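You operate a simulated robot arm through the tools that you are given. There is no shell and no other tool. Be economical: measure what you need, move in short steps, check, and stop when the job is done.

You are at the controls of a simulated robot arm. One attempt, no reset.

TASK
Isolate the green damper's actuator and sand the rust off its back.
Fine: air cock shut, then the valve button off; the block goes back. What is to be rubbed or washed off counts as gone when no trace of it is left.
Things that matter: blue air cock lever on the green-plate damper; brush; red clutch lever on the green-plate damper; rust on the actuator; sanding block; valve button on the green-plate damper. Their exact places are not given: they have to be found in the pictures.

The check looks at the end state, three seconds after you hand in, the way a careful person would. Anything else that was tipped, shoved, dropped, spilled or broken makes it a failure.

THE ROBOT
A 7-joint arm with a two-finger parallel gripper on a trunk, on a base that drives. Base frame: it is fixed to the floor where the robot stands at the start and does not move with it; the origin is under the middle of the robot, x ahead of it, y to its left, z up. Units: mm, degrees, N and s.
With the tool pointing down near the work surface it reaches from about 440 to 900 mm from the robot's upright axis, wherever it stands. Its first joint turns from -17.0 to 126.0 degrees. Places, roughly: blue air cock lever on the green-plate damper [600, -500, 800]; brush (4x18x3 cm) [800, -400, 900]; red clutch lever on the green-plate damper [300, -600, 1000]; rust on the actuator [500, -600, 1000]; sanding block (7x11x5 cm) [700, -300, 900]; valve button on the green-plate damper [700, -600, 1200]. Payload 1.57 kg.
Tool frame: the origin (TCP) lies between the finger pads and is the grasp point; the fingertips stand 30 mm ahead of it; z points along the fingers, y is the line along which they close. Largest opening 80 mm; finger width 17, thickness 12; the body of the gripper, 40 by 82 mm, starts 80 mm behind the TCP.
Orientation is that of the tool frame in the base frame, as a unit quaternion [x, y, z, w]. With the fingers straight down and closing along the base's y, the tool's x points along the base's -x, its y along +y and its z along -z.

THE INTERFACE
- The arm moves only by the tool servo_tool. Its argument "increments" is a list of rows, each an object of numbers (a shift or turn left out is 0, a gripper value left out holds the last): "x", "y", "z": the shift along the tool's x, y, z in mm; "wx", "wy", "wz": the turn, a rotation vector about the tool's x, y, z in degrees. In form: [{"x": .., "y": .., "z": .., "wx": .., "wy": .., "wz": ..}, ...]. A call has 1 to 20 rows; each row shifts and turns the commanded pose from where the row before left it, along the tool's axes as they then stand. "fingers" is the opening in per cent of the stroke, from 0 (shut) to 100 (fully open), set as the call begins (left out, the last holds). Each row takes 0.2 s and may step no farther than 50 mm and 8.6 degrees from the row before; otherwise, or with a gripper value out of range, the whole call is refused. A pose out of reach is approached as far as the arm can. The call stops where the force on the tool passes 60 N (or 10 N more than at its start, if that is more) or the arm is blocked; 0.2 s more then pass. Each finger travels about 45 mm/s and halts on what it meets, pressing with about 25 N; the grip force reading is that of the motor and also rises with nothing between the fingers. The clock runs only during rows and for 0.2 s after the last one: add rows that do not move to give the fingers time. The reply holds the time, the measured pose of the TCP, the force on the tool along the base axes, the opening and the grip force, in the units named above and with some noise, with the torque about the TCP (base axes, N m) and any sound that the robot's microphone picked up.
- Cameras (640 x 400 px; columns grow to the right, rows downward): "scene" is now at [14, -234.9, 1356]; the picture's right is [-0.06, -1.00, 0.00], its down [-0.25, 0.01, -0.97] and it looks along [0.97, -0.06, -0.25] (base axes); focal length 214 px, centre (320, 200). "wrist" rides on the gripper at [72, -7, -122] in the tool frame; the picture's right is [0.09, 1.00, 0.00], its down [-0.84, 0.08, -0.54] and it looks along [-0.54, 0.05, 0.84] (tool axes); focal length 238 px, centre (320, 200).
- grab_frame(camera): a new picture of that camera. The clock stands still meanwhile.
- raise_lower(by): slides the trunk up (or, below 0, down) by that many mm; the arm and the scene camera ride with it, the base frame stays. It gives what a move gives, with no picture.
- base_move(legs): drives the robot by 1 to 6 legs, each [ahead, left, turn to the left] in mm, mm and degrees, along the robot's own axes; the way and the turn of a leg run together, so that a leg with both is an arc; at most 1500 mm and 180 degrees a leg. The arm and the cameras ride along, it lands a little off, and it stops where it bumps. It gives what a move gives.
- pan_tilt(pan, tilt): turns the head with the scene camera to pan (to the left, within 109 degrees either way) and tilt (down, from -29 to 69), counted from straight ahead of the robot. It gives what a move gives.
- pixel_to_xyz(camera, pixels): there is no depth. For up to 12 entries [column, row, z] of the newest picture of that camera ("zoom" is the newest enlarged one), the place [x, y] in the base frame at which the ray of that pixel passes the height z, good to about 2 mm. The clock stands still meanwhile.
- zoom(camera, box): a new picture of the part [left, top, right, bottom] of that camera's present view, enlarged. The clock stands still meanwhile.
- sign_off(): hands the job in; it is judged then, once.

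Work in short steps. Measure before you move; look again where a grasp or a placing could have gone wrong, and mend it. You have 80 turns and 60 pictures in all, those below and enlarged ones among them. Open the gripper and draw the arm clear of the work before you hand the job in, unless the task says otherwise; then end with one line.

The tools are called after "Request:" as name(argument=value, ...) on one line, values as JSON. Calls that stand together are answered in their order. servo_tool: Moves the arm, as the interface text tells. Its arguments: {"type":"object","properties":{"increments":{"type":"array"},"fingers":{"type":"number"}},"required":["increments"]} The other tools are called the same way: raise_lower (by) slides the trunk up or down; base_move (legs) drives the base; pan_tilt (pan, tilt) turns the head that bears the scene camera; grab_frame (camera) takes a picture; pixel_to_xyz (camera, pixels) gives the place at which the rays of pixels pass given heights; zoom (camera, box) takes an enlarged picture of a part of a camera's view; sign_off () hands the job in.

At the start:

```text
clock: 0.0
position: [511.9, -25.9, 1462.9]
orientation: [-0.001, 1.0, 0.001, 0.0]
ft_force: [0.2, 1.3, 0.0]
ft_torque: [-0.01, 0.03, 0.01]
grip_width: 79.9
grasp_force: 0.1
trunk travel left (down, up): [-700.0, 90.0]
robot x, y, heading: [-1.4, -1.3, -0.0]
head pan, tilt: [-3.4, 14.7]
```

scene: 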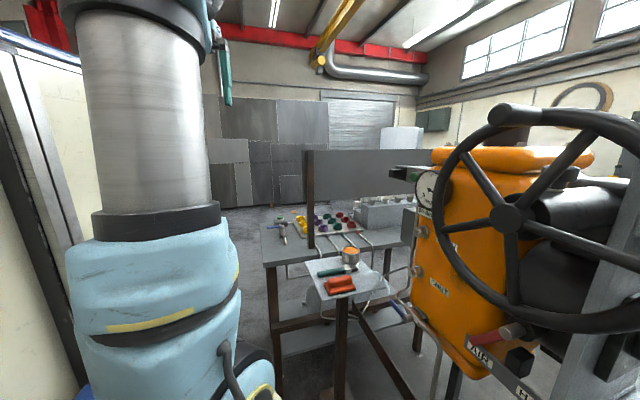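
wrist: 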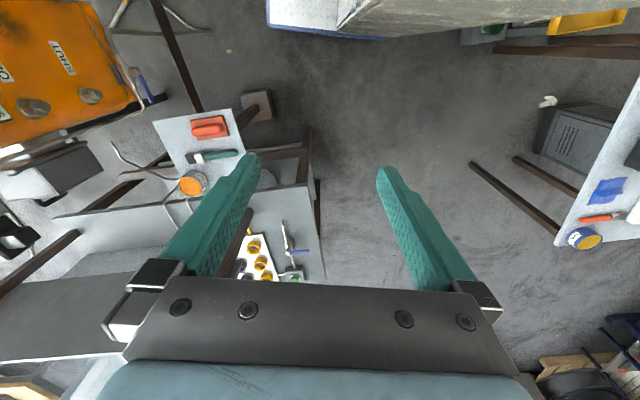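

The scene shows the orange actuator at the right and a small table with a red block at (340,285). I turn the head right to see the damper.

Request:
pan_tilt(pan=-45, tilt=20)

Request:
grab_frame(camera="scene")

```text
clock: 1.1
position: [511.7, -25.7, 1462.5]
orientation: [0.0, 1.0, 0.0, 0.0]
ft_force: [-1.1, -0.5, 0.4]
ft_torque: [0.01, 0.03, 0.0]
grip_width: 80.0
grasp_force: 0.0
trunk travel left (down, up): [-700.0, 90.0]
robot x, y, heading: [-0.7, -0.2, -0.1]
head pan, tilt: [-45.0, 20.0]
```

```text
57 pictures are left
```

scene: 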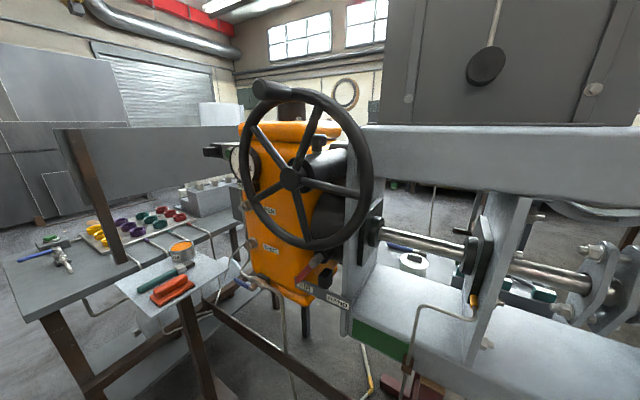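

The orange actuator with the green plate (380,337) is here. I zoom in on it and on the small table.

Request:
zoom(camera="scene", box=[200, 70, 400, 195])

Request:
zoom(camera="scene", box=[200, 195, 400, 320])

Request:
zoom(camera="scene", box=[90, 220, 290, 345])

```text
3.20 times, centred on (300, 132) of scene
```

zoom: 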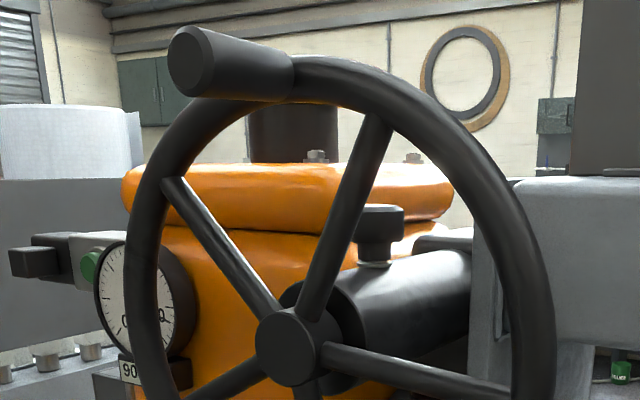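

```text
3.20 times, centred on (300, 258) of scene
```

zoom: 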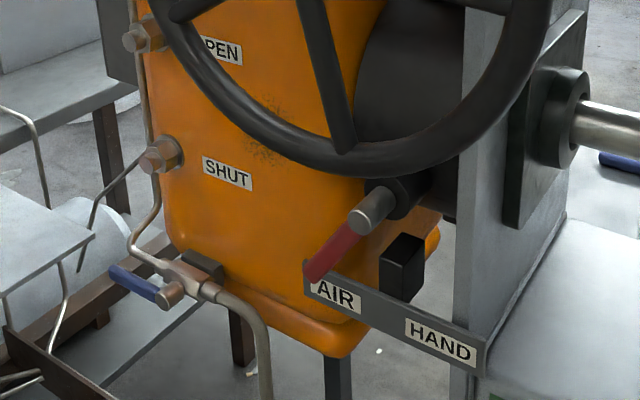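

```text
3.20 times, centred on (190, 282) of scene
```

zoom: 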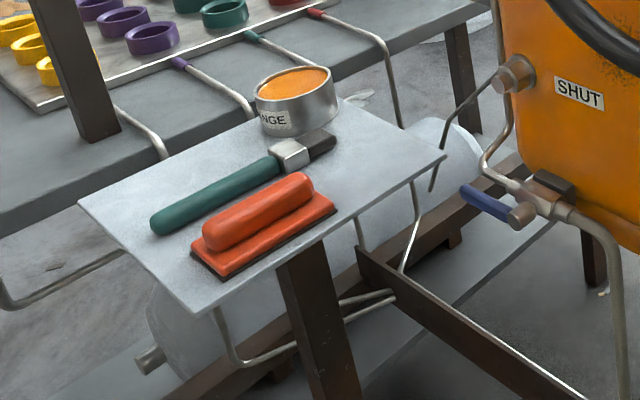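

I take rays for key points now, then lower the trunk for a second viewpoint to triangulate.

Request:
grab_frame(camera="scene")

Request:
pixel_to_xyz(camera="scene", pixels=[[172, 288, 900], [172, 288, 800], [235, 280, 900], [235, 280, 800], [253, 287, 900], [253, 287, 800], [228, 153, 1200], [228, 153, 1100], [283, 235, 1000], [283, 235, 900], [290, 179, 1200], [290, 179, 1100]])

Request:
raise_lower(by=-350)

Request:
grab_frame(camera="scene")

```text
53 pictures are left
```

scene: 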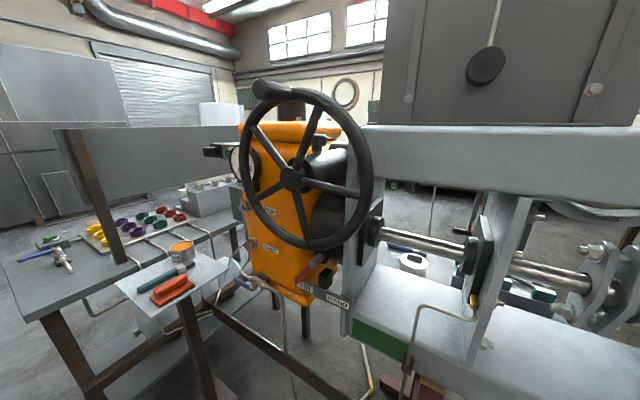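

```text
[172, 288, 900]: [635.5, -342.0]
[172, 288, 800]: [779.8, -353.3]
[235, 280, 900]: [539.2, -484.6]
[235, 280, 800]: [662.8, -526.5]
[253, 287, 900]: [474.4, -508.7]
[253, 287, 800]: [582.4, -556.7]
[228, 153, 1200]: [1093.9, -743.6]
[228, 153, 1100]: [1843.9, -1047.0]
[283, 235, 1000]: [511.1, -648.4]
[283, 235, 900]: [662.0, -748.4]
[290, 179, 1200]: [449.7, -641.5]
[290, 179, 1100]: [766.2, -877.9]
```

```text
clock: 4.5
position: [511.9, -25.6, 1112.9]
orientation: [0.0, 1.0, -0.001, 0.001]
ft_force: [-0.2, -0.1, -0.3]
ft_torque: [-0.02, 0.0, 0.01]
grip_width: 79.9
grasp_force: 0.0
trunk travel left (down, up): [-350.0, 440.0]
robot x, y, heading: [-1.7, 0.9, -0.0]
head pan, tilt: [-45.0, 20.0]
```

```text
52 pictures are left
```

scene: 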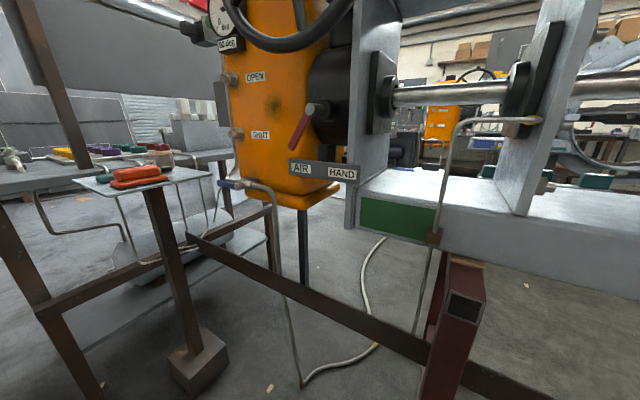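

From below the rust is visible at (272,106), lever at (232,184). I zoom and triangulate.

Request:
zoom(camera="scene", box=[200, 0, 392, 120])

Request:
zoom(camera="scene", box=[180, 90, 372, 210])

Request:
pixel_to_xyz(camera="scene", pixels=[[140, 175, 900], [140, 175, 850], [220, 183, 900], [220, 183, 850], [244, 185, 900], [244, 185, 850], [272, 106, 1100], [272, 106, 1200], [189, 28, 1200], [189, 28, 1100], [293, 148, 900], [293, 148, 1000]])

```text
3.33 times, centred on (296, 60) of scene
```

zoom: 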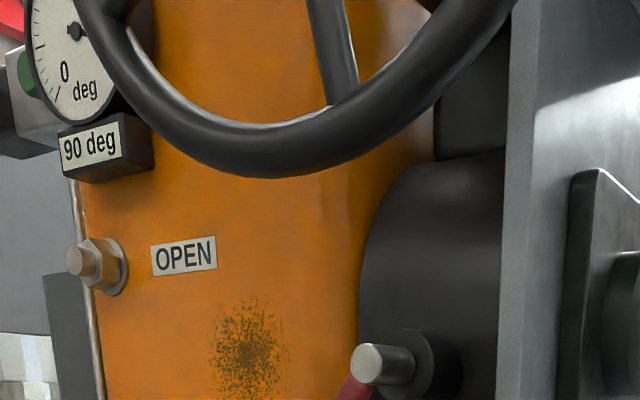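

```text
3.33 times, centred on (276, 150) of scene
```

zoom: 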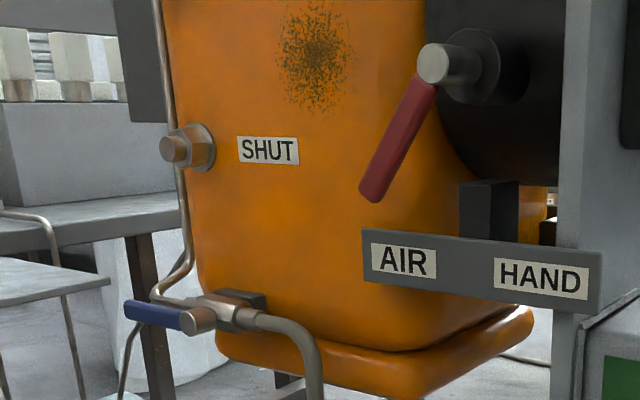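

```text
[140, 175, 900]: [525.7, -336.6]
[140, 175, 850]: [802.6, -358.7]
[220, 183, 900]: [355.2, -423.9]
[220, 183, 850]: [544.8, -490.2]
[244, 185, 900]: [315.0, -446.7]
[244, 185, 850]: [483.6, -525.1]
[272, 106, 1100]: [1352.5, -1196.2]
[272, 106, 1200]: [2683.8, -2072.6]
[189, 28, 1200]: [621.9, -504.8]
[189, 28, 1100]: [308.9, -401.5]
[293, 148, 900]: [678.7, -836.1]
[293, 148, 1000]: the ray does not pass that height
```

Estimates: block ≈(668,-345,875), lever tip ≈(627,-514,830), hub ≈(541,-541,834), rust ≈(459,-608,1035). I want to face the actuator by turning right after backing to the left; I first look to the left for obstacles.

Request:
pan_tilt(pan=90, tilt=35)

Request:
grab_frame(camera="scene")

Request:
pan_tilt(pan=-90, tilt=25)

Request:
grab_frame(camera="scene")

```text
clock: 6.7
position: [511.5, -25.7, 1112.3]
orientation: [0.0, 1.0, 0.0, 0.0]
ft_force: [-0.3, 0.2, -0.2]
ft_torque: [-0.02, -0.03, 0.01]
grip_width: 80.0
grasp_force: 0.0
trunk travel left (down, up): [-350.0, 440.0]
robot x, y, heading: [-0.6, -1.5, 0.3]
head pan, tilt: [90.0, 35.0]
```

```text
49 pictures are left
```

scene: 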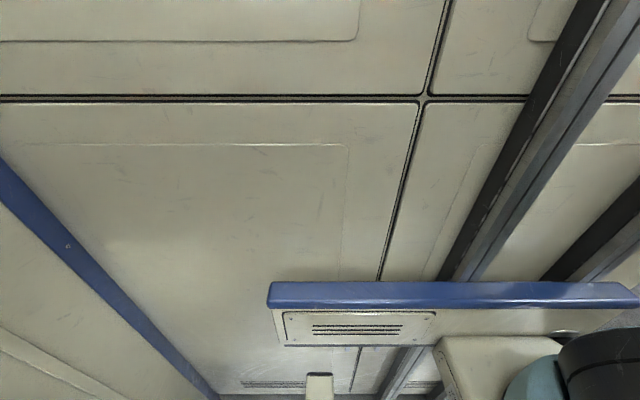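

```text
clock: 9.4
position: [511.5, -26.2, 1112.7]
orientation: [-0.001, 1.0, 0.0, 0.0]
ft_force: [-0.8, 0.3, -0.2]
ft_torque: [0.0, 0.03, 0.01]
grip_width: 80.1
grasp_force: 0.1
trunk travel left (down, up): [-350.0, 440.0]
robot x, y, heading: [0.3, 1.4, 0.1]
head pan, tilt: [-90.0, 25.0]
```

```text
48 pictures are left
```

scene: 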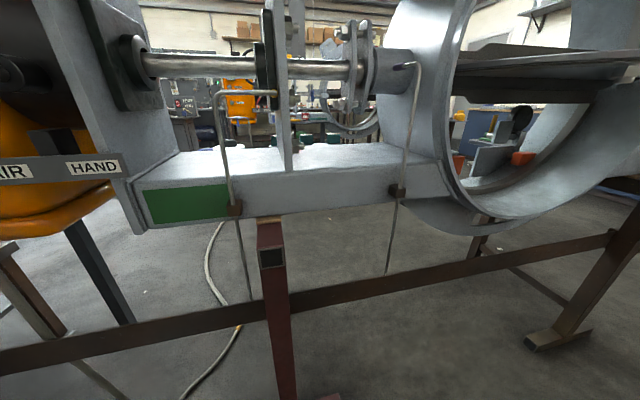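

The damper is yawed ≈13.5°, so I'll want heading ≈-76° near (160,60). First I swing the arm left so that it stays clear of the handwheel during the turn.

Request:
servo_tool(increments=[{"x": 2.3, "y": 48.2, "wz": -5.4}, {"x": 2.3, "y": 48.2, "wz": -5.4}, {"x": 2.3, "y": 48.2, "wz": -5.4}, {"x": 2.3, "y": 48.2, "wz": -5.4}, {"x": 2.3, "y": 48.2, "wz": -5.4}, {"x": 2.3, "y": 48.2, "wz": -5.4}, {"x": 2.3, "y": 48.2, "wz": -5.4}, {"x": 2.3, "y": 48.2, "wz": -5.4}, {"x": 2.3, "y": 48.2, "wz": -5.4}, {"x": 2.3, "y": 48.2, "wz": -5.4}, {"x": 2.3, "y": 48.2, "wz": -5.4}])

Request:
base_move(legs=[[160, 80, 0], [0, 0, -76]])

Request:
pan_tilt(pan=20, tilt=20)

Request:
grab_frame(camera="scene")

Request:
grab_frame(camera="wrist")

```text
clock: 10.8
position: [499.5, 185.6, 1097.8]
orientation: [-0.192, 0.981, 0.018, -0.007]
ft_force: [-0.2, 0.2, 0.1]
ft_torque: [-0.03, -0.01, 0.03]
grip_width: 80.1
grasp_force: 0.1
out of reach, approached as far as the arm can: row 5, 6, 7
trunk travel left (down, up): [-350.0, 440.0]
robot x, y, heading: [0.2, -5.6, -0.0]
head pan, tilt: [-90.0, 25.0]
stopped in row 7: the arm was blocked; the commanded pose is now the measured one
```

```text
clock: 15.6
position: [462.1, -363.7, 1096.0]
orientation: [0.456, 0.89, 0.018, 0.003]
ft_force: [0.2, 0.9, 0.3]
ft_torque: [0.0, -0.02, -0.01]
grip_width: 80.2
grasp_force: 0.0
trunk travel left (down, up): [-350.0, 440.0]
robot x, y, heading: [164.6, 75.8, -76.7]
head pan, tilt: [-90.0, 25.0]
```

```text
clock: 17.5
position: [461.5, -364.8, 1094.0]
orientation: [0.458, 0.889, 0.016, 0.001]
ft_force: [0.2, -0.6, 0.7]
ft_torque: [-0.04, -0.02, -0.01]
grip_width: 80.2
grasp_force: 0.0
trunk travel left (down, up): [-350.0, 440.0]
robot x, y, heading: [166.3, 79.1, -76.8]
head pan, tilt: [20.0, 20.0]
```

```text
47 pictures are left
```

scene: 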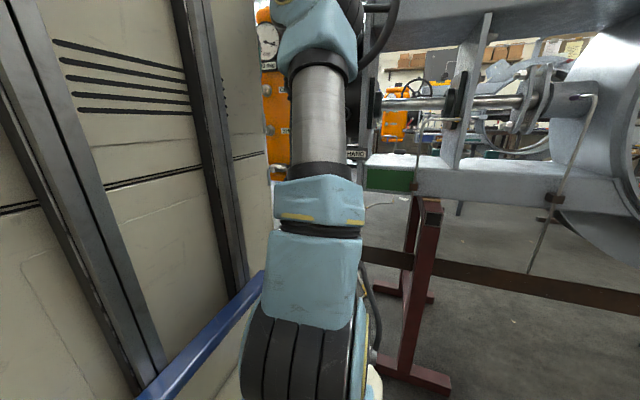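

```text
46 pictures are left
```

wrist: 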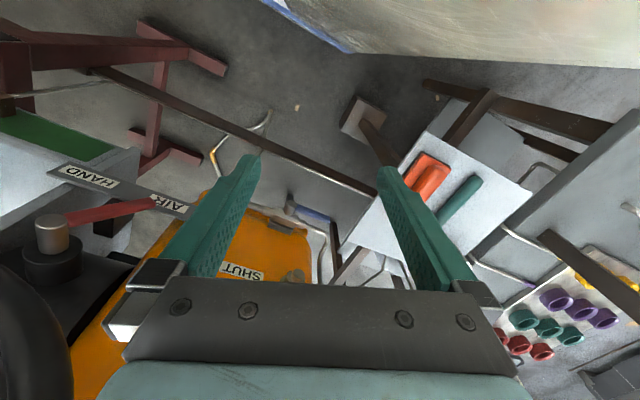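

The arm seems happiest ahead of the robot, so I'll shift the base left. First I locate the block, the lever and the bench post from the wrist picture.

Request:
pixel_to_xyz(camera="wrist", pixels=[[430, 175, 890], [430, 175, 870], [545, 235, 800], [640, 290, 1100], [640, 290, 1200], [330, 218, 830], [288, 208, 830], [427, 178, 900], [460, 200, 870], [245, 270, 970], [295, 280, 970]])

Request:
zoom(camera="wrist", box=[260, 100, 640, 338])

```text
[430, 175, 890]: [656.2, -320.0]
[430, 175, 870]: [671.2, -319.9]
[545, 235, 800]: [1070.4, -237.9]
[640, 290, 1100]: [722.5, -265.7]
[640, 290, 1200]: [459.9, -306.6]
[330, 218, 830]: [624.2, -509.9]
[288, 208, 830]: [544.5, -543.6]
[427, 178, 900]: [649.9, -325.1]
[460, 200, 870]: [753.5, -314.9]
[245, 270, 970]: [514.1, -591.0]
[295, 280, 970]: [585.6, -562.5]
```

```text
1.68 times, centred on (450, 219) of wrist
```

zoom: 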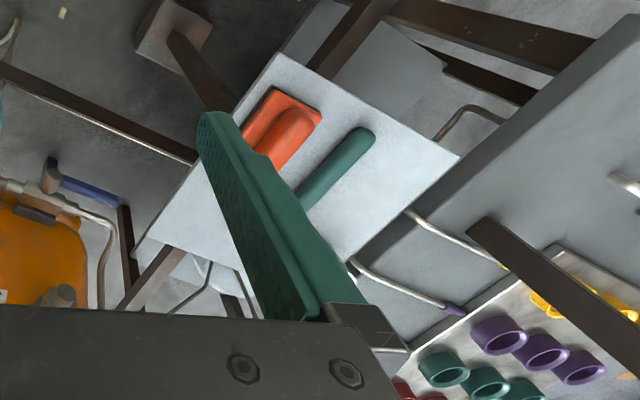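

Positions agree. I check where the table pedestal stands on the floor before driving.

Request:
pixel_to_xyz(camera="wrist", pixels=[[360, 120, 100], [345, 130, 0], [350, 95, 100], [385, 130, 100], [300, 107, 0], [290, 10, 0], [340, 45, 0], [320, 50, 100]])

```text
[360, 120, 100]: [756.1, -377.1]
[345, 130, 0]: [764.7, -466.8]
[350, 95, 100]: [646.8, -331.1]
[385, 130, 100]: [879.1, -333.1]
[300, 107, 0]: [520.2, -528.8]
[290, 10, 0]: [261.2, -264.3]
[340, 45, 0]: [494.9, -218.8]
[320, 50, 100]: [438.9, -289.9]
```

The arm's left range is limited by the body, so I turn the robot back left to heading ≈-45°, putting block, lever and rust ahead and to the right.

Request:
base_move(legs=[[0, 0, 32], [50, 0, 0]])

Request:
pan_tilt(pan=-10, tilt=25)

Request:
grab_frame(camera="scene")

Request:
grab_frame(camera="wrist")

```text
clock: 20.0
position: [690.6, -170.2, 1092.9]
orientation: [0.19, 0.982, 0.016, -0.005]
ft_force: [-0.4, -0.5, 0.3]
ft_torque: [0.02, -0.01, -0.01]
grip_width: 80.1
grasp_force: 0.1
trunk travel left (down, up): [-350.0, 440.0]
robot x, y, heading: [200.8, 46.4, -43.9]
head pan, tilt: [20.0, 20.0]
```

```text
clock: 20.9
position: [690.7, -169.7, 1093.8]
orientation: [0.192, 0.981, 0.017, -0.005]
ft_force: [0.4, -0.5, 0.3]
ft_torque: [0.0, 0.0, -0.03]
grip_width: 79.9
grasp_force: 0.1
trunk travel left (down, up): [-350.0, 440.0]
robot x, y, heading: [201.6, 42.7, -44.3]
head pan, tilt: [-10.0, 25.0]
```

```text
44 pictures are left
```

scene: 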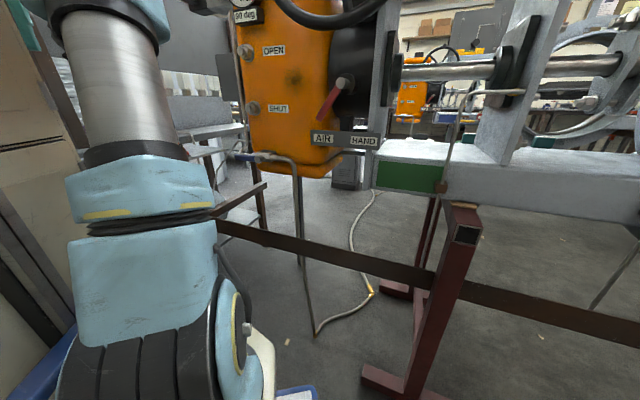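

```text
43 pictures are left
```

wrist: 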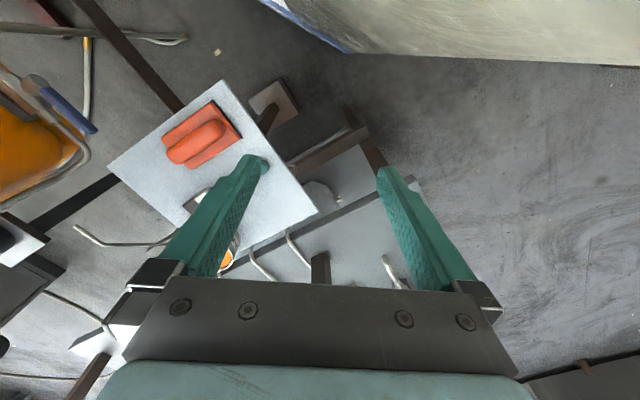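

I zoom in on the lever and the block to see their geometry.

Request:
zoom(camera="scene", box=[190, 90, 350, 190])

Request:
zoom(camera="wrist", box=[0, 40, 320, 240])

```text
4.00 times, centred on (270, 140) of scene
```

zoom: 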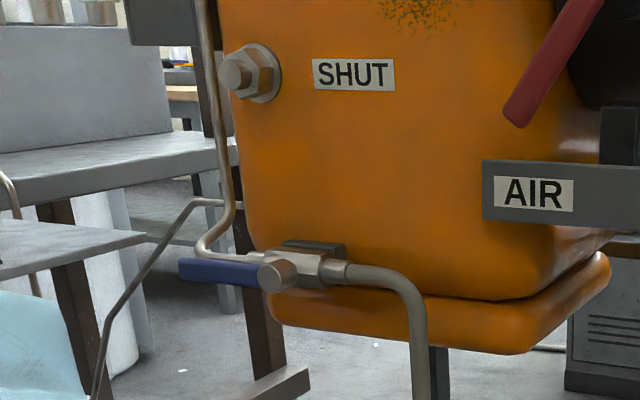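

```text
2.00 times, centred on (160, 140) of wrist
```

zoom: 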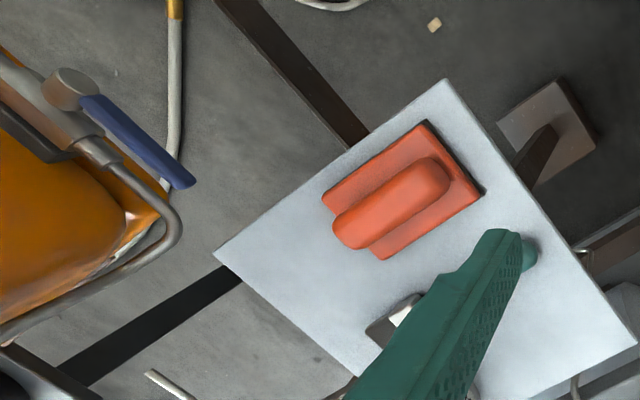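

Block at (201,135), lever free above and below. I move the tool to a point in front of the cock at safe height and yaw it so its x faces away from the actuator, fingers closed.

Request:
servo_tool(increments=[{"y": -46.8}, {"y": -46.8}, {"y": -46.8}, {"y": -46.8}, {"y": -46.8}, {"y": -46.8}, {"wz": 7.77}, {"wz": 7.77}, {"wz": 7.77}, {"wz": 7.77}, {"wz": 7.77}, {"wz": 7.77}, {"wz": 7.77}], fingers=0)

Request:
grab_frame(camera="wrist")

```text
clock: 23.8
position: [584.6, -424.5, 1087.4]
orientation: [0.619, 0.785, 0.01, -0.01]
ft_force: [-0.5, 0.4, -0.5]
ft_torque: [-0.01, 0.01, 0.03]
grip_width: 0.0
grasp_force: 21.3
trunk travel left (down, up): [-350.0, 440.0]
robot x, y, heading: [200.3, 43.6, -44.5]
head pan, tilt: [-10.0, 25.0]
```

```text
40 pictures are left
```

wrist: 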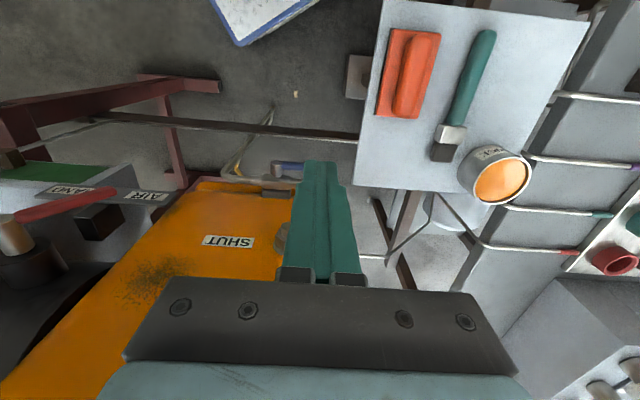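

The pose is right. I tilt the fingers 45° toward the actuator and lower the trunk so that I come in above the lever.

Request:
servo_tool(increments=[{"wy": -7.5}, {"wy": -7.5}, {"wy": -7.5}, {"wy": -7.5}, {"wy": -7.5}, {"wy": -7.5}])

Request:
raise_lower(by=-190)

Request:
grab_frame(camera="wrist")

Request:
grab_frame(camera="scene")

```text
clock: 25.1
position: [585.3, -424.3, 1088.6]
orientation: [0.575, 0.729, -0.228, 0.292]
ft_force: [0.4, 0.0, -0.2]
ft_torque: [0.03, 0.02, -0.01]
grip_width: 0.0
grasp_force: 21.1
trunk travel left (down, up): [-350.0, 440.0]
robot x, y, heading: [200.9, 44.0, -44.3]
head pan, tilt: [-10.0, 25.0]
```

```text
clock: 27.2
position: [585.2, -423.9, 898.3]
orientation: [0.575, 0.73, -0.227, 0.291]
ft_force: [0.0, 0.4, 0.0]
ft_torque: [-0.03, 0.01, -0.01]
grip_width: 0.1
grasp_force: 20.5
trunk travel left (down, up): [-160.0, 630.0]
robot x, y, heading: [201.2, 42.0, -44.0]
head pan, tilt: [-10.0, 25.0]
```

```text
39 pictures are left
```

wrist: 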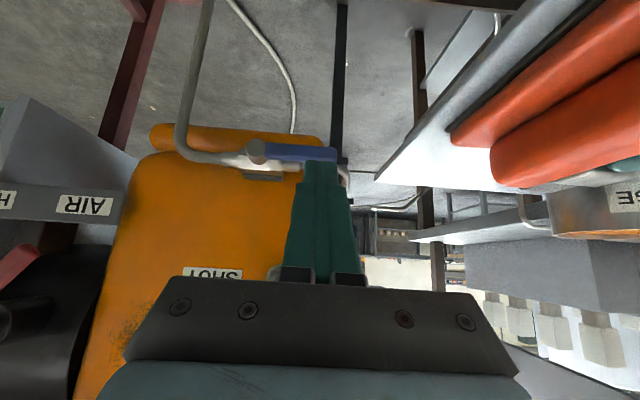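

```text
38 pictures are left
```

scene: 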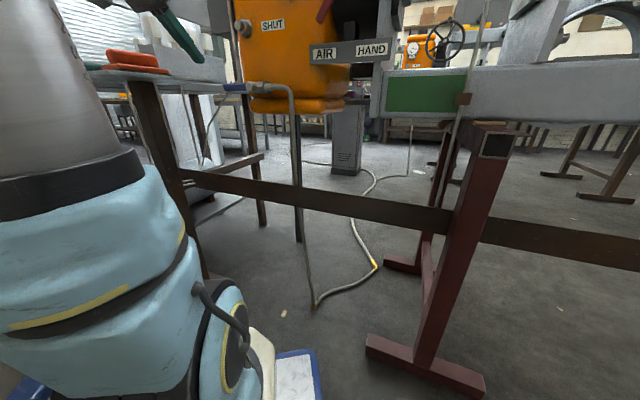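

The lever spans (265–335,152), hub at (257,152). I verify its coordinates with this view.

Request:
pixel_to_xyz(camera="wrist", pixels=[[335, 153, 832], [335, 153, 822], [262, 152, 832], [262, 152, 822], [300, 148, 840], [300, 160, 824]])

Request:
zoom(camera="wrist", box=[140, 90, 380, 240])

```text
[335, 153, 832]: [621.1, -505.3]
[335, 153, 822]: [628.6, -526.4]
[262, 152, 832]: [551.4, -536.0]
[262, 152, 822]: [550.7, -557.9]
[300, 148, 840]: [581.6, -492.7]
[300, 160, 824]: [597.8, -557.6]
```

```text
2.67 times, centred on (260, 165) of wrist
```

zoom: 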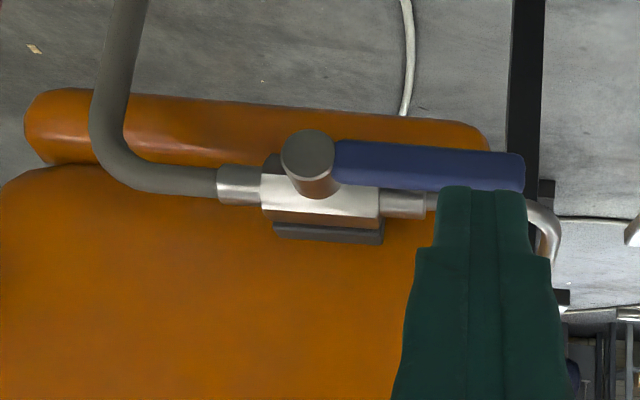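

Lever centre line confirmed (tip ≈(623,-510,832)). I move the closed fingers over the lever, then push its outer part down along the arc.

Request:
servo_tool(increments=[{"x": -15.7, "y": -1, "z": 22.3}, {"x": -15.7, "y": -1, "z": 22.3}, {"x": -15.6, "y": -0.8, "z": 22.2}, {"x": 6.4, "z": 6.4}, {"x": 6.4, "z": 6.4}])

Request:
zoom(camera="wrist", box=[140, 90, 460, 290])

```text
clock: 28.4
position: [601.4, -501.3, 863.7]
orientation: [0.574, 0.73, -0.227, 0.292]
ft_force: [-0.4, -0.4, 0.0]
ft_torque: [0.0, -0.02, 0.0]
grip_width: 0.0
grasp_force: 21.7
trunk travel left (down, up): [-160.0, 630.0]
robot x, y, heading: [202.4, 45.2, -44.4]
head pan, tilt: [-10.0, 25.0]
```

```text
2.00 times, centred on (300, 190) of wrist
```

zoom: 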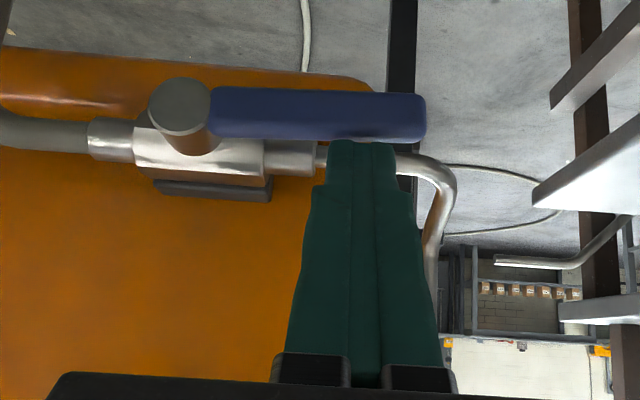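

Fingers stand just above the lever's outer half, tip level with it. I nudge in 4 mm and push along the arc downward.

Request:
servo_tool(increments=[{"x": -2.8, "z": 2.8}, {"x": 5, "z": 5}, {"x": 5.5, "y": 1.5, "z": 5.5}, {"x": 5.5, "y": 1.5, "z": 5.5}, {"x": 5.6, "y": -0.5, "z": 5.6}, {"x": 5.6, "y": -0.5, "z": 5.6}])

Request:
zoom(camera="wrist", box=[140, 40, 460, 240])

```text
clock: 29.8
position: [605.2, -503.7, 824.5]
orientation: [0.575, 0.73, -0.227, 0.291]
ft_force: [0.7, 0.2, 1.1]
ft_torque: [0.01, 0.05, 0.01]
grip_width: 0.0
grasp_force: 21.1
trunk travel left (down, up): [-160.0, 630.0]
robot x, y, heading: [200.0, 46.3, -44.0]
head pan, tilt: [-10.0, 25.0]
```

```text
2.00 times, centred on (300, 140) of wrist
```

zoom: 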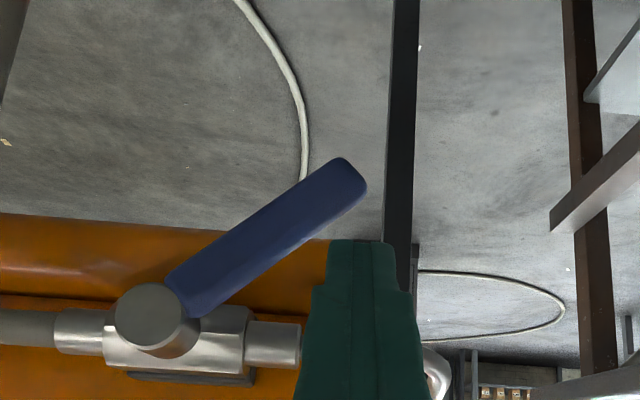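

The lever turns down freely (~37° so far). I continue the arc to vertical.

Request:
servo_tool(increments=[{"x": 5, "y": -3.5, "z": 5}, {"x": 5, "y": -3.5, "z": 5}, {"x": 4.2, "y": -5.3, "z": 4.2}, {"x": 4.2, "y": -5.3, "z": 4.2}, {"x": 3.1, "y": -6.7, "z": 3.1}, {"x": 3.1, "y": -6.7, "z": 3.1}, {"x": 0.8, "y": -6, "z": 0.8}])

Request:
zoom(camera="wrist", box=[140, 0, 460, 200])

```text
clock: 31.4
position: [568.6, -512.6, 788.3]
orientation: [0.575, 0.73, -0.227, 0.292]
ft_force: [1.0, -0.7, -0.3]
ft_torque: [0.0, -0.01, 0.01]
grip_width: 0.2
grasp_force: 21.3
trunk travel left (down, up): [-160.0, 630.0]
robot x, y, heading: [200.6, 45.2, -44.0]
head pan, tilt: [-10.0, 25.0]
```

```text
2.00 times, centred on (300, 100) of wrist
```

zoom: 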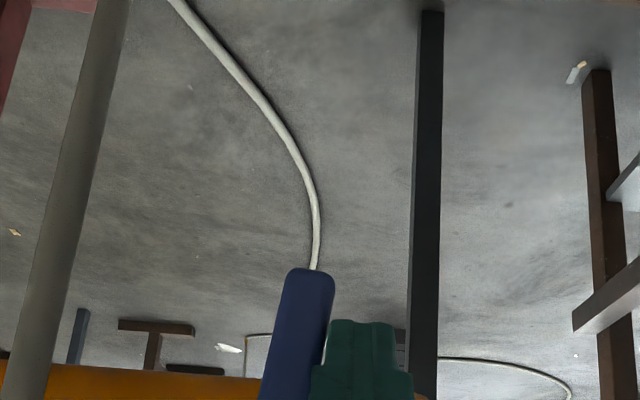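

The lever is nearly vertical; I push further sideways in small steps to find its stop.

Request:
servo_tool(increments=[{"y": -4}, {"y": -4}, {"y": -4}])

Request:
grab_frame(camera="wrist")

```text
clock: 32.2
position: [559.3, -514.3, 789.2]
orientation: [0.573, 0.731, -0.226, 0.294]
ft_force: [26.3, -6.3, -3.4]
ft_torque: [0.02, -0.09, 0.4]
grip_width: 0.0
grasp_force: 20.9
trunk travel left (down, up): [-160.0, 630.0]
robot x, y, heading: [202.8, 44.4, -43.9]
head pan, tilt: [-10.0, 25.0]
```

```text
33 pictures are left
```

wrist: 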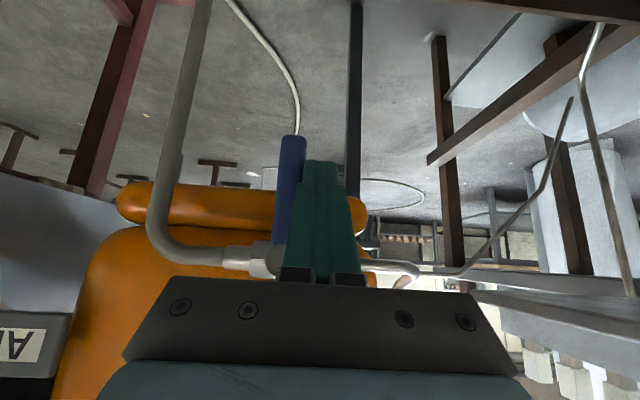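

The lever sits against its stop (26 N). I back off, raise the trunk, and look at the valve button.

Request:
servo_tool(increments=[{"y": 8}, {"y": 8}, {"x": 28, "z": -28}, {"x": 28, "z": -28}, {"x": 28, "z": -28}])

Request:
raise_lower(by=440)

Request:
pan_tilt(pan=-10, tilt=10)

Request:
grab_frame(camera="scene")

Request:
grab_frame(camera="wrist")

```text
clock: 33.4
position: [544.6, -396.4, 789.7]
orientation: [0.576, 0.729, -0.228, 0.291]
ft_force: [-0.4, -0.3, -0.6]
ft_torque: [0.0, -0.02, -0.01]
grip_width: 0.1
grasp_force: 21.4
trunk travel left (down, up): [-160.0, 630.0]
robot x, y, heading: [200.5, 46.7, -44.2]
head pan, tilt: [-10.0, 25.0]
```

```text
refused: 440 is not a number from -400 to 400
```

```text
clock: 34.2
position: [545.5, -397.5, 790.8]
orientation: [0.575, 0.73, -0.228, 0.292]
ft_force: [0.2, -0.7, 0.2]
ft_torque: [0.0, 0.02, 0.02]
grip_width: 0.1
grasp_force: 20.8
trunk travel left (down, up): [-160.0, 630.0]
robot x, y, heading: [198.0, 43.6, -44.1]
head pan, tilt: [-10.0, 10.0]
```

```text
32 pictures are left
```

scene: 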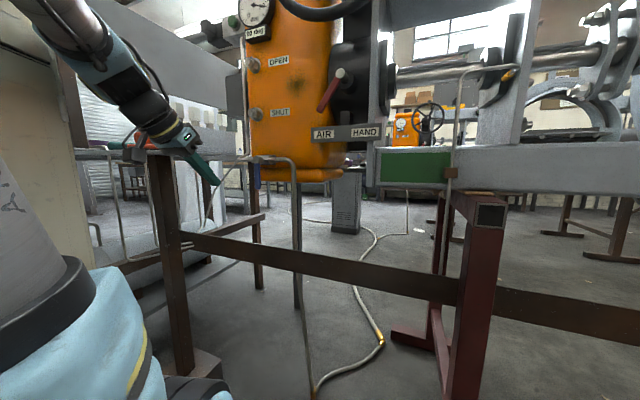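

```text
31 pictures are left
```

wrist: 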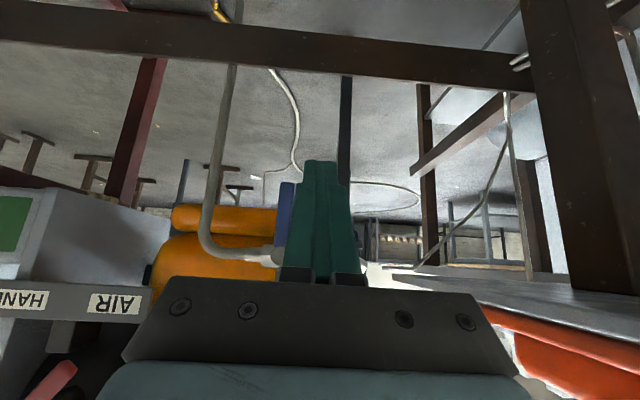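

The 440 mm raise was refused; the way straight up is clear (I came down closer to the table). I raise in one 400 mm step and look.

Request:
raise_lower(by=400)

Request:
grab_frame(camera="scene")

Request:
grab_frame(camera="wrist")

```text
clock: 38.0
position: [544.7, -397.3, 1190.1]
orientation: [0.575, 0.73, -0.227, 0.291]
ft_force: [0.2, -0.6, 0.2]
ft_torque: [0.01, -0.02, 0.01]
grip_width: 0.1
grasp_force: 21.3
trunk travel left (down, up): [-560.0, 230.0]
robot x, y, heading: [204.5, 43.6, -44.0]
head pan, tilt: [-10.0, 10.0]
```

```text
30 pictures are left
```

scene: 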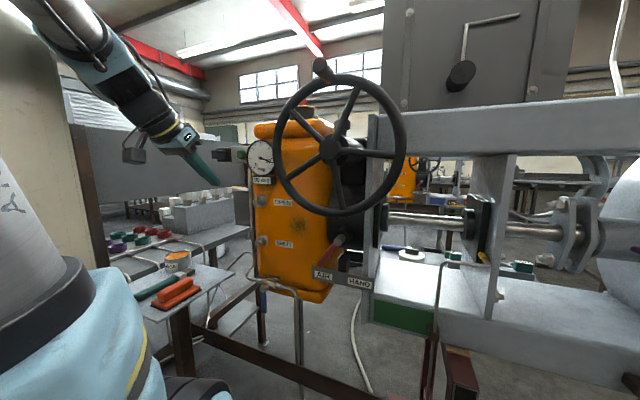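

```text
29 pictures are left
```

wrist: 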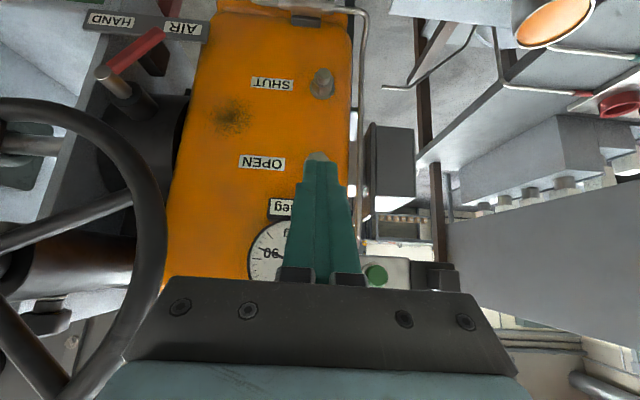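

The wrist view shows the rust (232,117), the gauge and the green button (377,275). I zoom in on the button.

Request:
zoom(camera="wrist", box=[330, 220, 490, 320])

Request:
pixel_to_xyz(camera="wrist", pixels=[[377, 275, 1200], [377, 275, 1240], [377, 275, 1260], [232, 117, 1035], [232, 90, 1005], [140, 250, 1200], [70, 390, 1300], [148, 150, 1100]])

Request:
zoom(camera="scene", box=[190, 120, 350, 220])

Request:
pixel_to_xyz(camera="scene", pixels=[[240, 158, 1200], [240, 158, 1150], [345, 212, 1150], [345, 212, 1100], [297, 226, 1100], [297, 226, 1000]])

```text
4.00 times, centred on (410, 270) of wrist
```

zoom: 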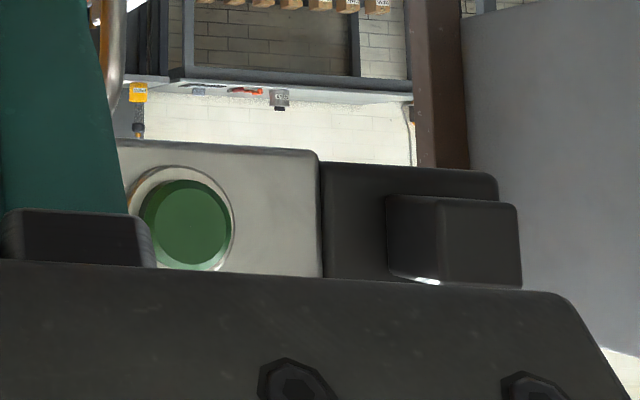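

```text
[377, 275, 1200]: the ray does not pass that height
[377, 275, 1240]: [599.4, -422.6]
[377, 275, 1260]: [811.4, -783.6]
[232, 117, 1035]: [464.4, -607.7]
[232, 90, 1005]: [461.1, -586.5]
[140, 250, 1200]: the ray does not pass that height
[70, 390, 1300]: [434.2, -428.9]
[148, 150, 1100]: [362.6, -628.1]
```

```text
4.00 times, centred on (270, 170) of scene
```

zoom: 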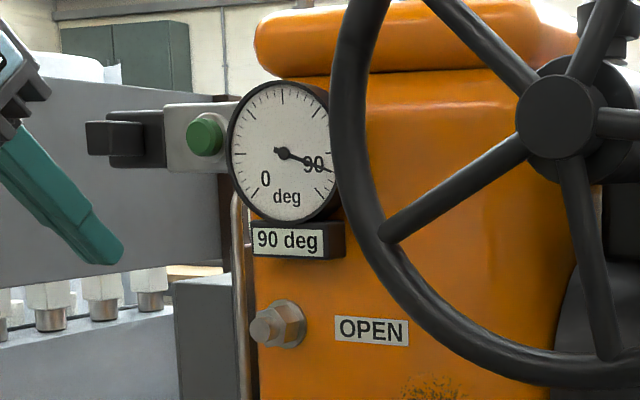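

```text
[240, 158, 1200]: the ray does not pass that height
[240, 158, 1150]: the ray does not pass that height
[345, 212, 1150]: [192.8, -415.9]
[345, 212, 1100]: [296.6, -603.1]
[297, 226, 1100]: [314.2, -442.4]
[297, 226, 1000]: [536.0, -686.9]
```

I cross the button's ray from both cameras for its depth.

Request:
pixel_to_xyz(camera="scene", pixels=[[241.8, 154, 1230], [241.8, 154, 1240], [241.8, 154, 1250], [241.8, 154, 1260], [263, 160, 1240], [279, 202, 1150], [279, 202, 1130], [262, 202, 1150], [262, 202, 1130]])

Request:
pixel_to_xyz(camera="wrist", pixels=[[377, 275, 1245], [377, 275, 1250], [377, 275, 1252], [262, 162, 1100], [262, 162, 1080], [322, 85, 1000], [322, 85, 970], [270, 84, 1000], [270, 84, 970]])

```text
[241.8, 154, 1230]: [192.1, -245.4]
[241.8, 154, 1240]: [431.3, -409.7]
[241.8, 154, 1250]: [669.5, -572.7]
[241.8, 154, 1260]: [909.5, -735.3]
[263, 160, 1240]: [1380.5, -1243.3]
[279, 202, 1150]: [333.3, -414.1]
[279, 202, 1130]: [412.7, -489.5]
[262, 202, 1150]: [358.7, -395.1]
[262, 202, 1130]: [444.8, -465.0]
```

```text
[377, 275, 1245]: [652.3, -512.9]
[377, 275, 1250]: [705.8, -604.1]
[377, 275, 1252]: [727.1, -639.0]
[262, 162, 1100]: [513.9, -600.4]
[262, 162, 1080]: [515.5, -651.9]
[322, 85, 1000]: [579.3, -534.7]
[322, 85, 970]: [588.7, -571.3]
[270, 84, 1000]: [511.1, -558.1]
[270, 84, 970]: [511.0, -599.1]
```

Button ≈(699,-593,1250), facing outward. I raise 60 mm, tilt the tool to horizontal, and move to a pre-press point ~40 mm off the button.

Request:
raise_lower(by=60)

Request:
servo_tool(increments=[{"wy": -7.5}, {"wy": -7.5}, {"wy": -7.5}, {"wy": -7.5}, {"wy": -7.5}, {"wy": -7.5}, {"y": 35, "z": 20}, {"y": 35, "z": 30}, {"y": 34, "z": 35}, {"z": 40}])

Request:
grab_frame(camera="wrist")

Request:
grab_frame(camera="scene")

```text
clock: 39.0
position: [543.8, -396.2, 1251.7]
orientation: [0.575, 0.73, -0.227, 0.292]
ft_force: [-0.6, 0.5, 0.4]
ft_torque: [-0.05, -0.01, -0.03]
grip_width: 0.0
grasp_force: 21.5
trunk travel left (down, up): [-620.0, 170.0]
robot x, y, heading: [198.8, 49.1, -44.1]
head pan, tilt: [-10.0, 10.0]
```

```text
clock: 41.2
position: [676.2, -490.4, 1247.1]
orientation: [0.443, 0.563, -0.428, 0.551]
ft_force: [0.6, 1.3, 0.3]
ft_torque: [0.05, 0.03, 0.01]
grip_width: 0.0
grasp_force: 21.3
trunk travel left (down, up): [-620.0, 170.0]
robot x, y, heading: [203.6, 47.7, -44.0]
head pan, tilt: [-10.0, 10.0]
```

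```text
26 pictures are left
```

wrist: 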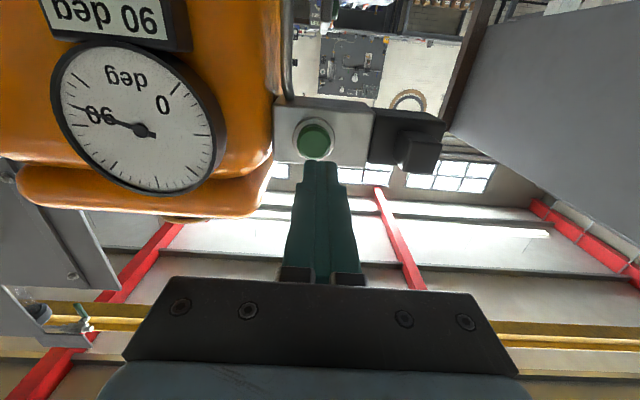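

```text
25 pictures are left
```

scene: 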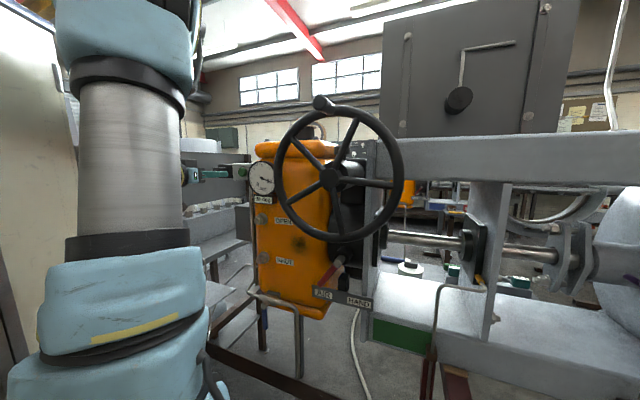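

The button lies on the tool axis (6 mm off laterally), tip ~75 mm from it. I advance to near contact, then press in small steps.

Request:
servo_tool(increments=[{"y": -5, "z": 20}, {"z": 20}, {"z": 18}, {"z": 5}, {"z": 3}])

Request:
zoom(camera="wrist", box=[220, 60, 420, 185])

```text
clock: 42.4
position: [686.7, -558.7, 1246.3]
orientation: [0.444, 0.562, -0.43, 0.549]
ft_force: [-3.6, 8.1, -3.9]
ft_torque: [0.08, -0.03, -0.06]
grip_width: 0.0
grasp_force: 21.6
trunk travel left (down, up): [-620.0, 170.0]
robot x, y, heading: [201.9, 47.7, -44.1]
head pan, tilt: [-10.0, 10.0]
heard: click
```

```text
3.20 times, centred on (320, 122) of wrist
```

zoom: 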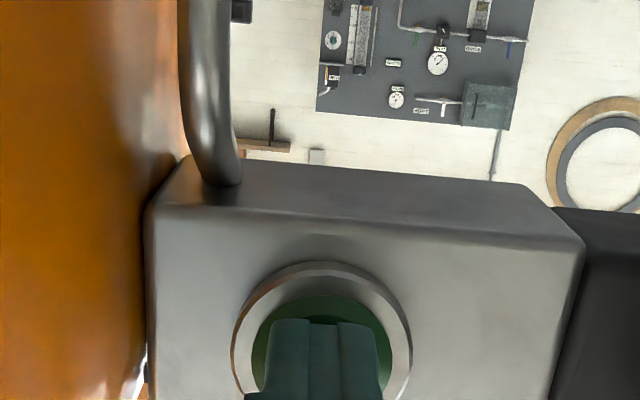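

A click was heard with ~9 N: the button was pressed once. I retreat straight back and check its state.

Request:
servo_tool(increments=[{"z": -20}, {"z": -40}, {"z": -40}])

Request:
zoom(camera="wrist", box=[220, 60, 420, 185])

```text
clock: 43.2
position: [660.1, -467.1, 1247.2]
orientation: [0.447, 0.561, -0.431, 0.547]
ft_force: [0.0, 0.1, 0.0]
ft_torque: [-0.04, 0.0, -0.01]
grip_width: 0.1
grasp_force: 21.8
trunk travel left (down, up): [-620.0, 170.0]
robot x, y, heading: [201.5, 47.8, -44.0]
head pan, tilt: [-10.0, 10.0]
```

```text
3.20 times, centred on (320, 122) of wrist
```

zoom: 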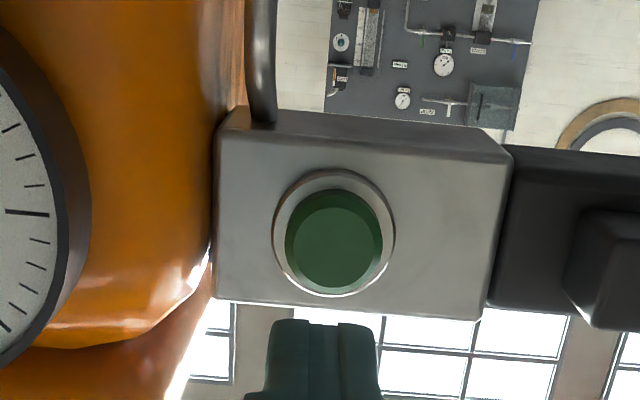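

I compare the button's look in the scene view with the earlier one (it was bright green, protruding).

Request:
zoom(camera="scene", box=[180, 130, 340, 230])

```text
4.00 times, centred on (260, 180) of scene
```

zoom: 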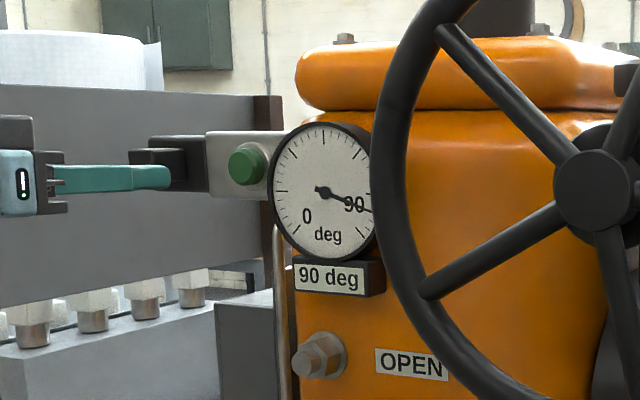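

One click registered and the cock is shut, so I go on to the block: retreat, point the tool down, and lower toward the table for a measurement.

Request:
servo_tool(increments=[{"z": -40}, {"z": -40}, {"z": -40}, {"wy": 7.5}, {"wy": 7.5}, {"wy": 7.5}, {"wy": 7.5}, {"wy": 7.5}, {"wy": 7.5}, {"wy": 7.5}, {"wy": 7.5}, {"wy": 7.5}, {"wy": 7.5}, {"wy": 7.5}, {"wy": 7.5}, {}], fingers=100)

Request:
raise_lower(by=-200)

Request:
grab_frame(camera="wrist")

```text
clock: 44.0
position: [585.0, -473.0, 1233.7]
orientation: [0.512, 0.51, -0.497, 0.48]
ft_force: [-0.5, -0.2, -0.4]
ft_torque: [-0.04, 0.0, -0.02]
grip_width: 64.2
grasp_force: 0.1
trunk travel left (down, up): [-620.0, 170.0]
robot x, y, heading: [200.5, 43.4, -44.0]
head pan, tilt: [-10.0, 10.0]
stopped in row 3: the arm was blocked; the commanded pose is now the measured one
```

```text
clock: 46.2
position: [576.6, -472.1, 1044.1]
orientation: [0.516, 0.502, -0.497, 0.484]
ft_force: [1.3, -0.3, -0.6]
ft_torque: [0.0, 0.0, -0.01]
grip_width: 80.1
grasp_force: 0.1
trunk travel left (down, up): [-420.0, 370.0]
robot x, y, heading: [200.9, 42.7, -44.2]
head pan, tilt: [-10.0, 10.0]
```

```text
21 pictures are left
```

wrist: 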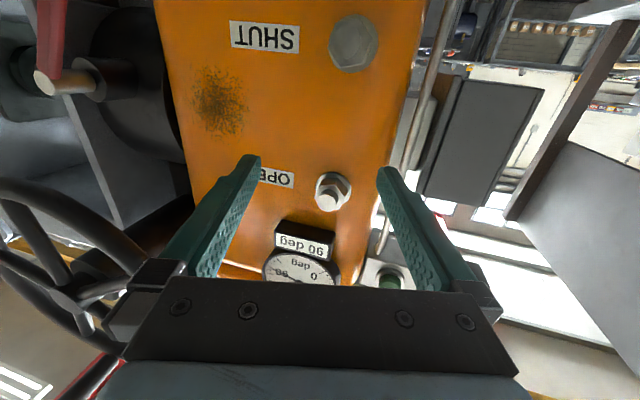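

The arm was blocked in that retreat and slid to (577,-472). I rotate it back toward pointing down in smaller portions and check.

Request:
servo_tool(increments=[{"wy": 7.5, "z": -5}, {"wy": 7.5, "z": -5}, {"wy": 7.5, "z": -5}, {"wy": 7.5, "z": -5}, {"wy": 7.5, "z": -5}, {"wy": 7.5, "z": -5}])

```text
clock: 47.6
position: [591.2, -422.2, 1058.1]
orientation: [0.652, 0.663, -0.26, 0.26]
ft_force: [0.3, -0.3, 1.0]
ft_torque: [-0.01, -0.01, -0.03]
grip_width: 80.1
grasp_force: 0.0
trunk travel left (down, up): [-420.0, 370.0]
robot x, y, heading: [202.3, 44.2, -44.4]
head pan, tilt: [-10.0, 10.0]
```

That went well. I finish the rotation and move above the block.

Request:
servo_tool(increments=[{"wy": 7.5}, {"wy": 7.5}, {"wy": 7.5}, {"wy": 7.5}, {"wy": 7.2}, {"wy": 7.2}, {"x": 20, "y": 25}, {"x": 20, "y": 25}, {"x": 20, "y": 20}])

Request:
grab_frame(camera="wrist")

```text
clock: 49.6
position: [657.2, -365.7, 1055.6]
orientation: [0.705, 0.709, 0.003, -0.011]
ft_force: [-0.7, -0.4, 0.3]
ft_torque: [0.01, 0.0, 0.02]
grip_width: 79.9
grasp_force: 0.0
trunk travel left (down, up): [-420.0, 370.0]
robot x, y, heading: [201.1, 44.4, -44.0]
head pan, tilt: [-10.0, 10.0]
```

```text
20 pictures are left
```

wrist: 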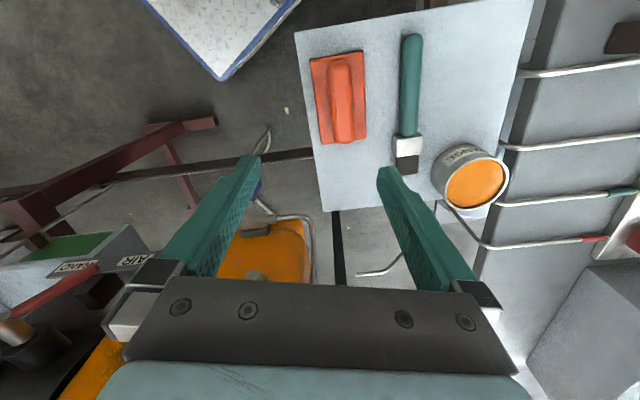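

I measure the block's base-plate corners and handle at two candidate heights to size it.

Request:
pixel_to_xyz(camera="wrist", pixels=[[311, 57, 850], [362, 50, 850], [367, 137, 850], [322, 145, 850], [311, 57, 880], [362, 50, 880], [367, 137, 880], [322, 145, 880], [340, 63, 880], [343, 138, 880], [340, 63, 900], [343, 138, 900]])

Request:
zoom(camera="wrist", box=[280, 20, 440, 170])

```text
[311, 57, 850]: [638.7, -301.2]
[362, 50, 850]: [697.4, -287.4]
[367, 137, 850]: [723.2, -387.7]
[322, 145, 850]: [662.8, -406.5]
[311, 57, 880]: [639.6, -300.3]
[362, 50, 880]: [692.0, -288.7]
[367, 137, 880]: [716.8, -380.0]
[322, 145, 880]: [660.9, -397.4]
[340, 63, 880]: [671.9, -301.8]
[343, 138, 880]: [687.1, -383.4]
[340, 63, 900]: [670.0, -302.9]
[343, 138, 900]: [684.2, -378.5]
```

```text
2.67 times, centred on (360, 95) of wrist
```

zoom: 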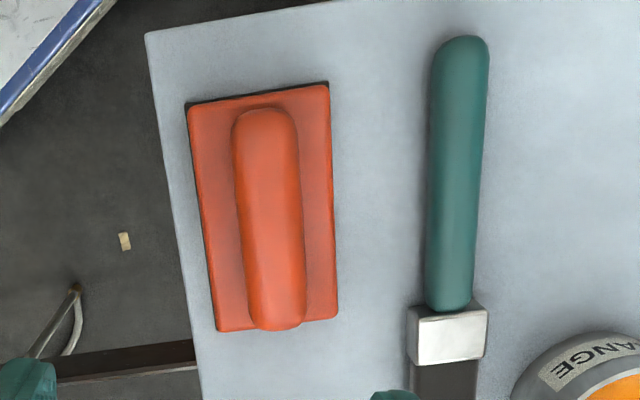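

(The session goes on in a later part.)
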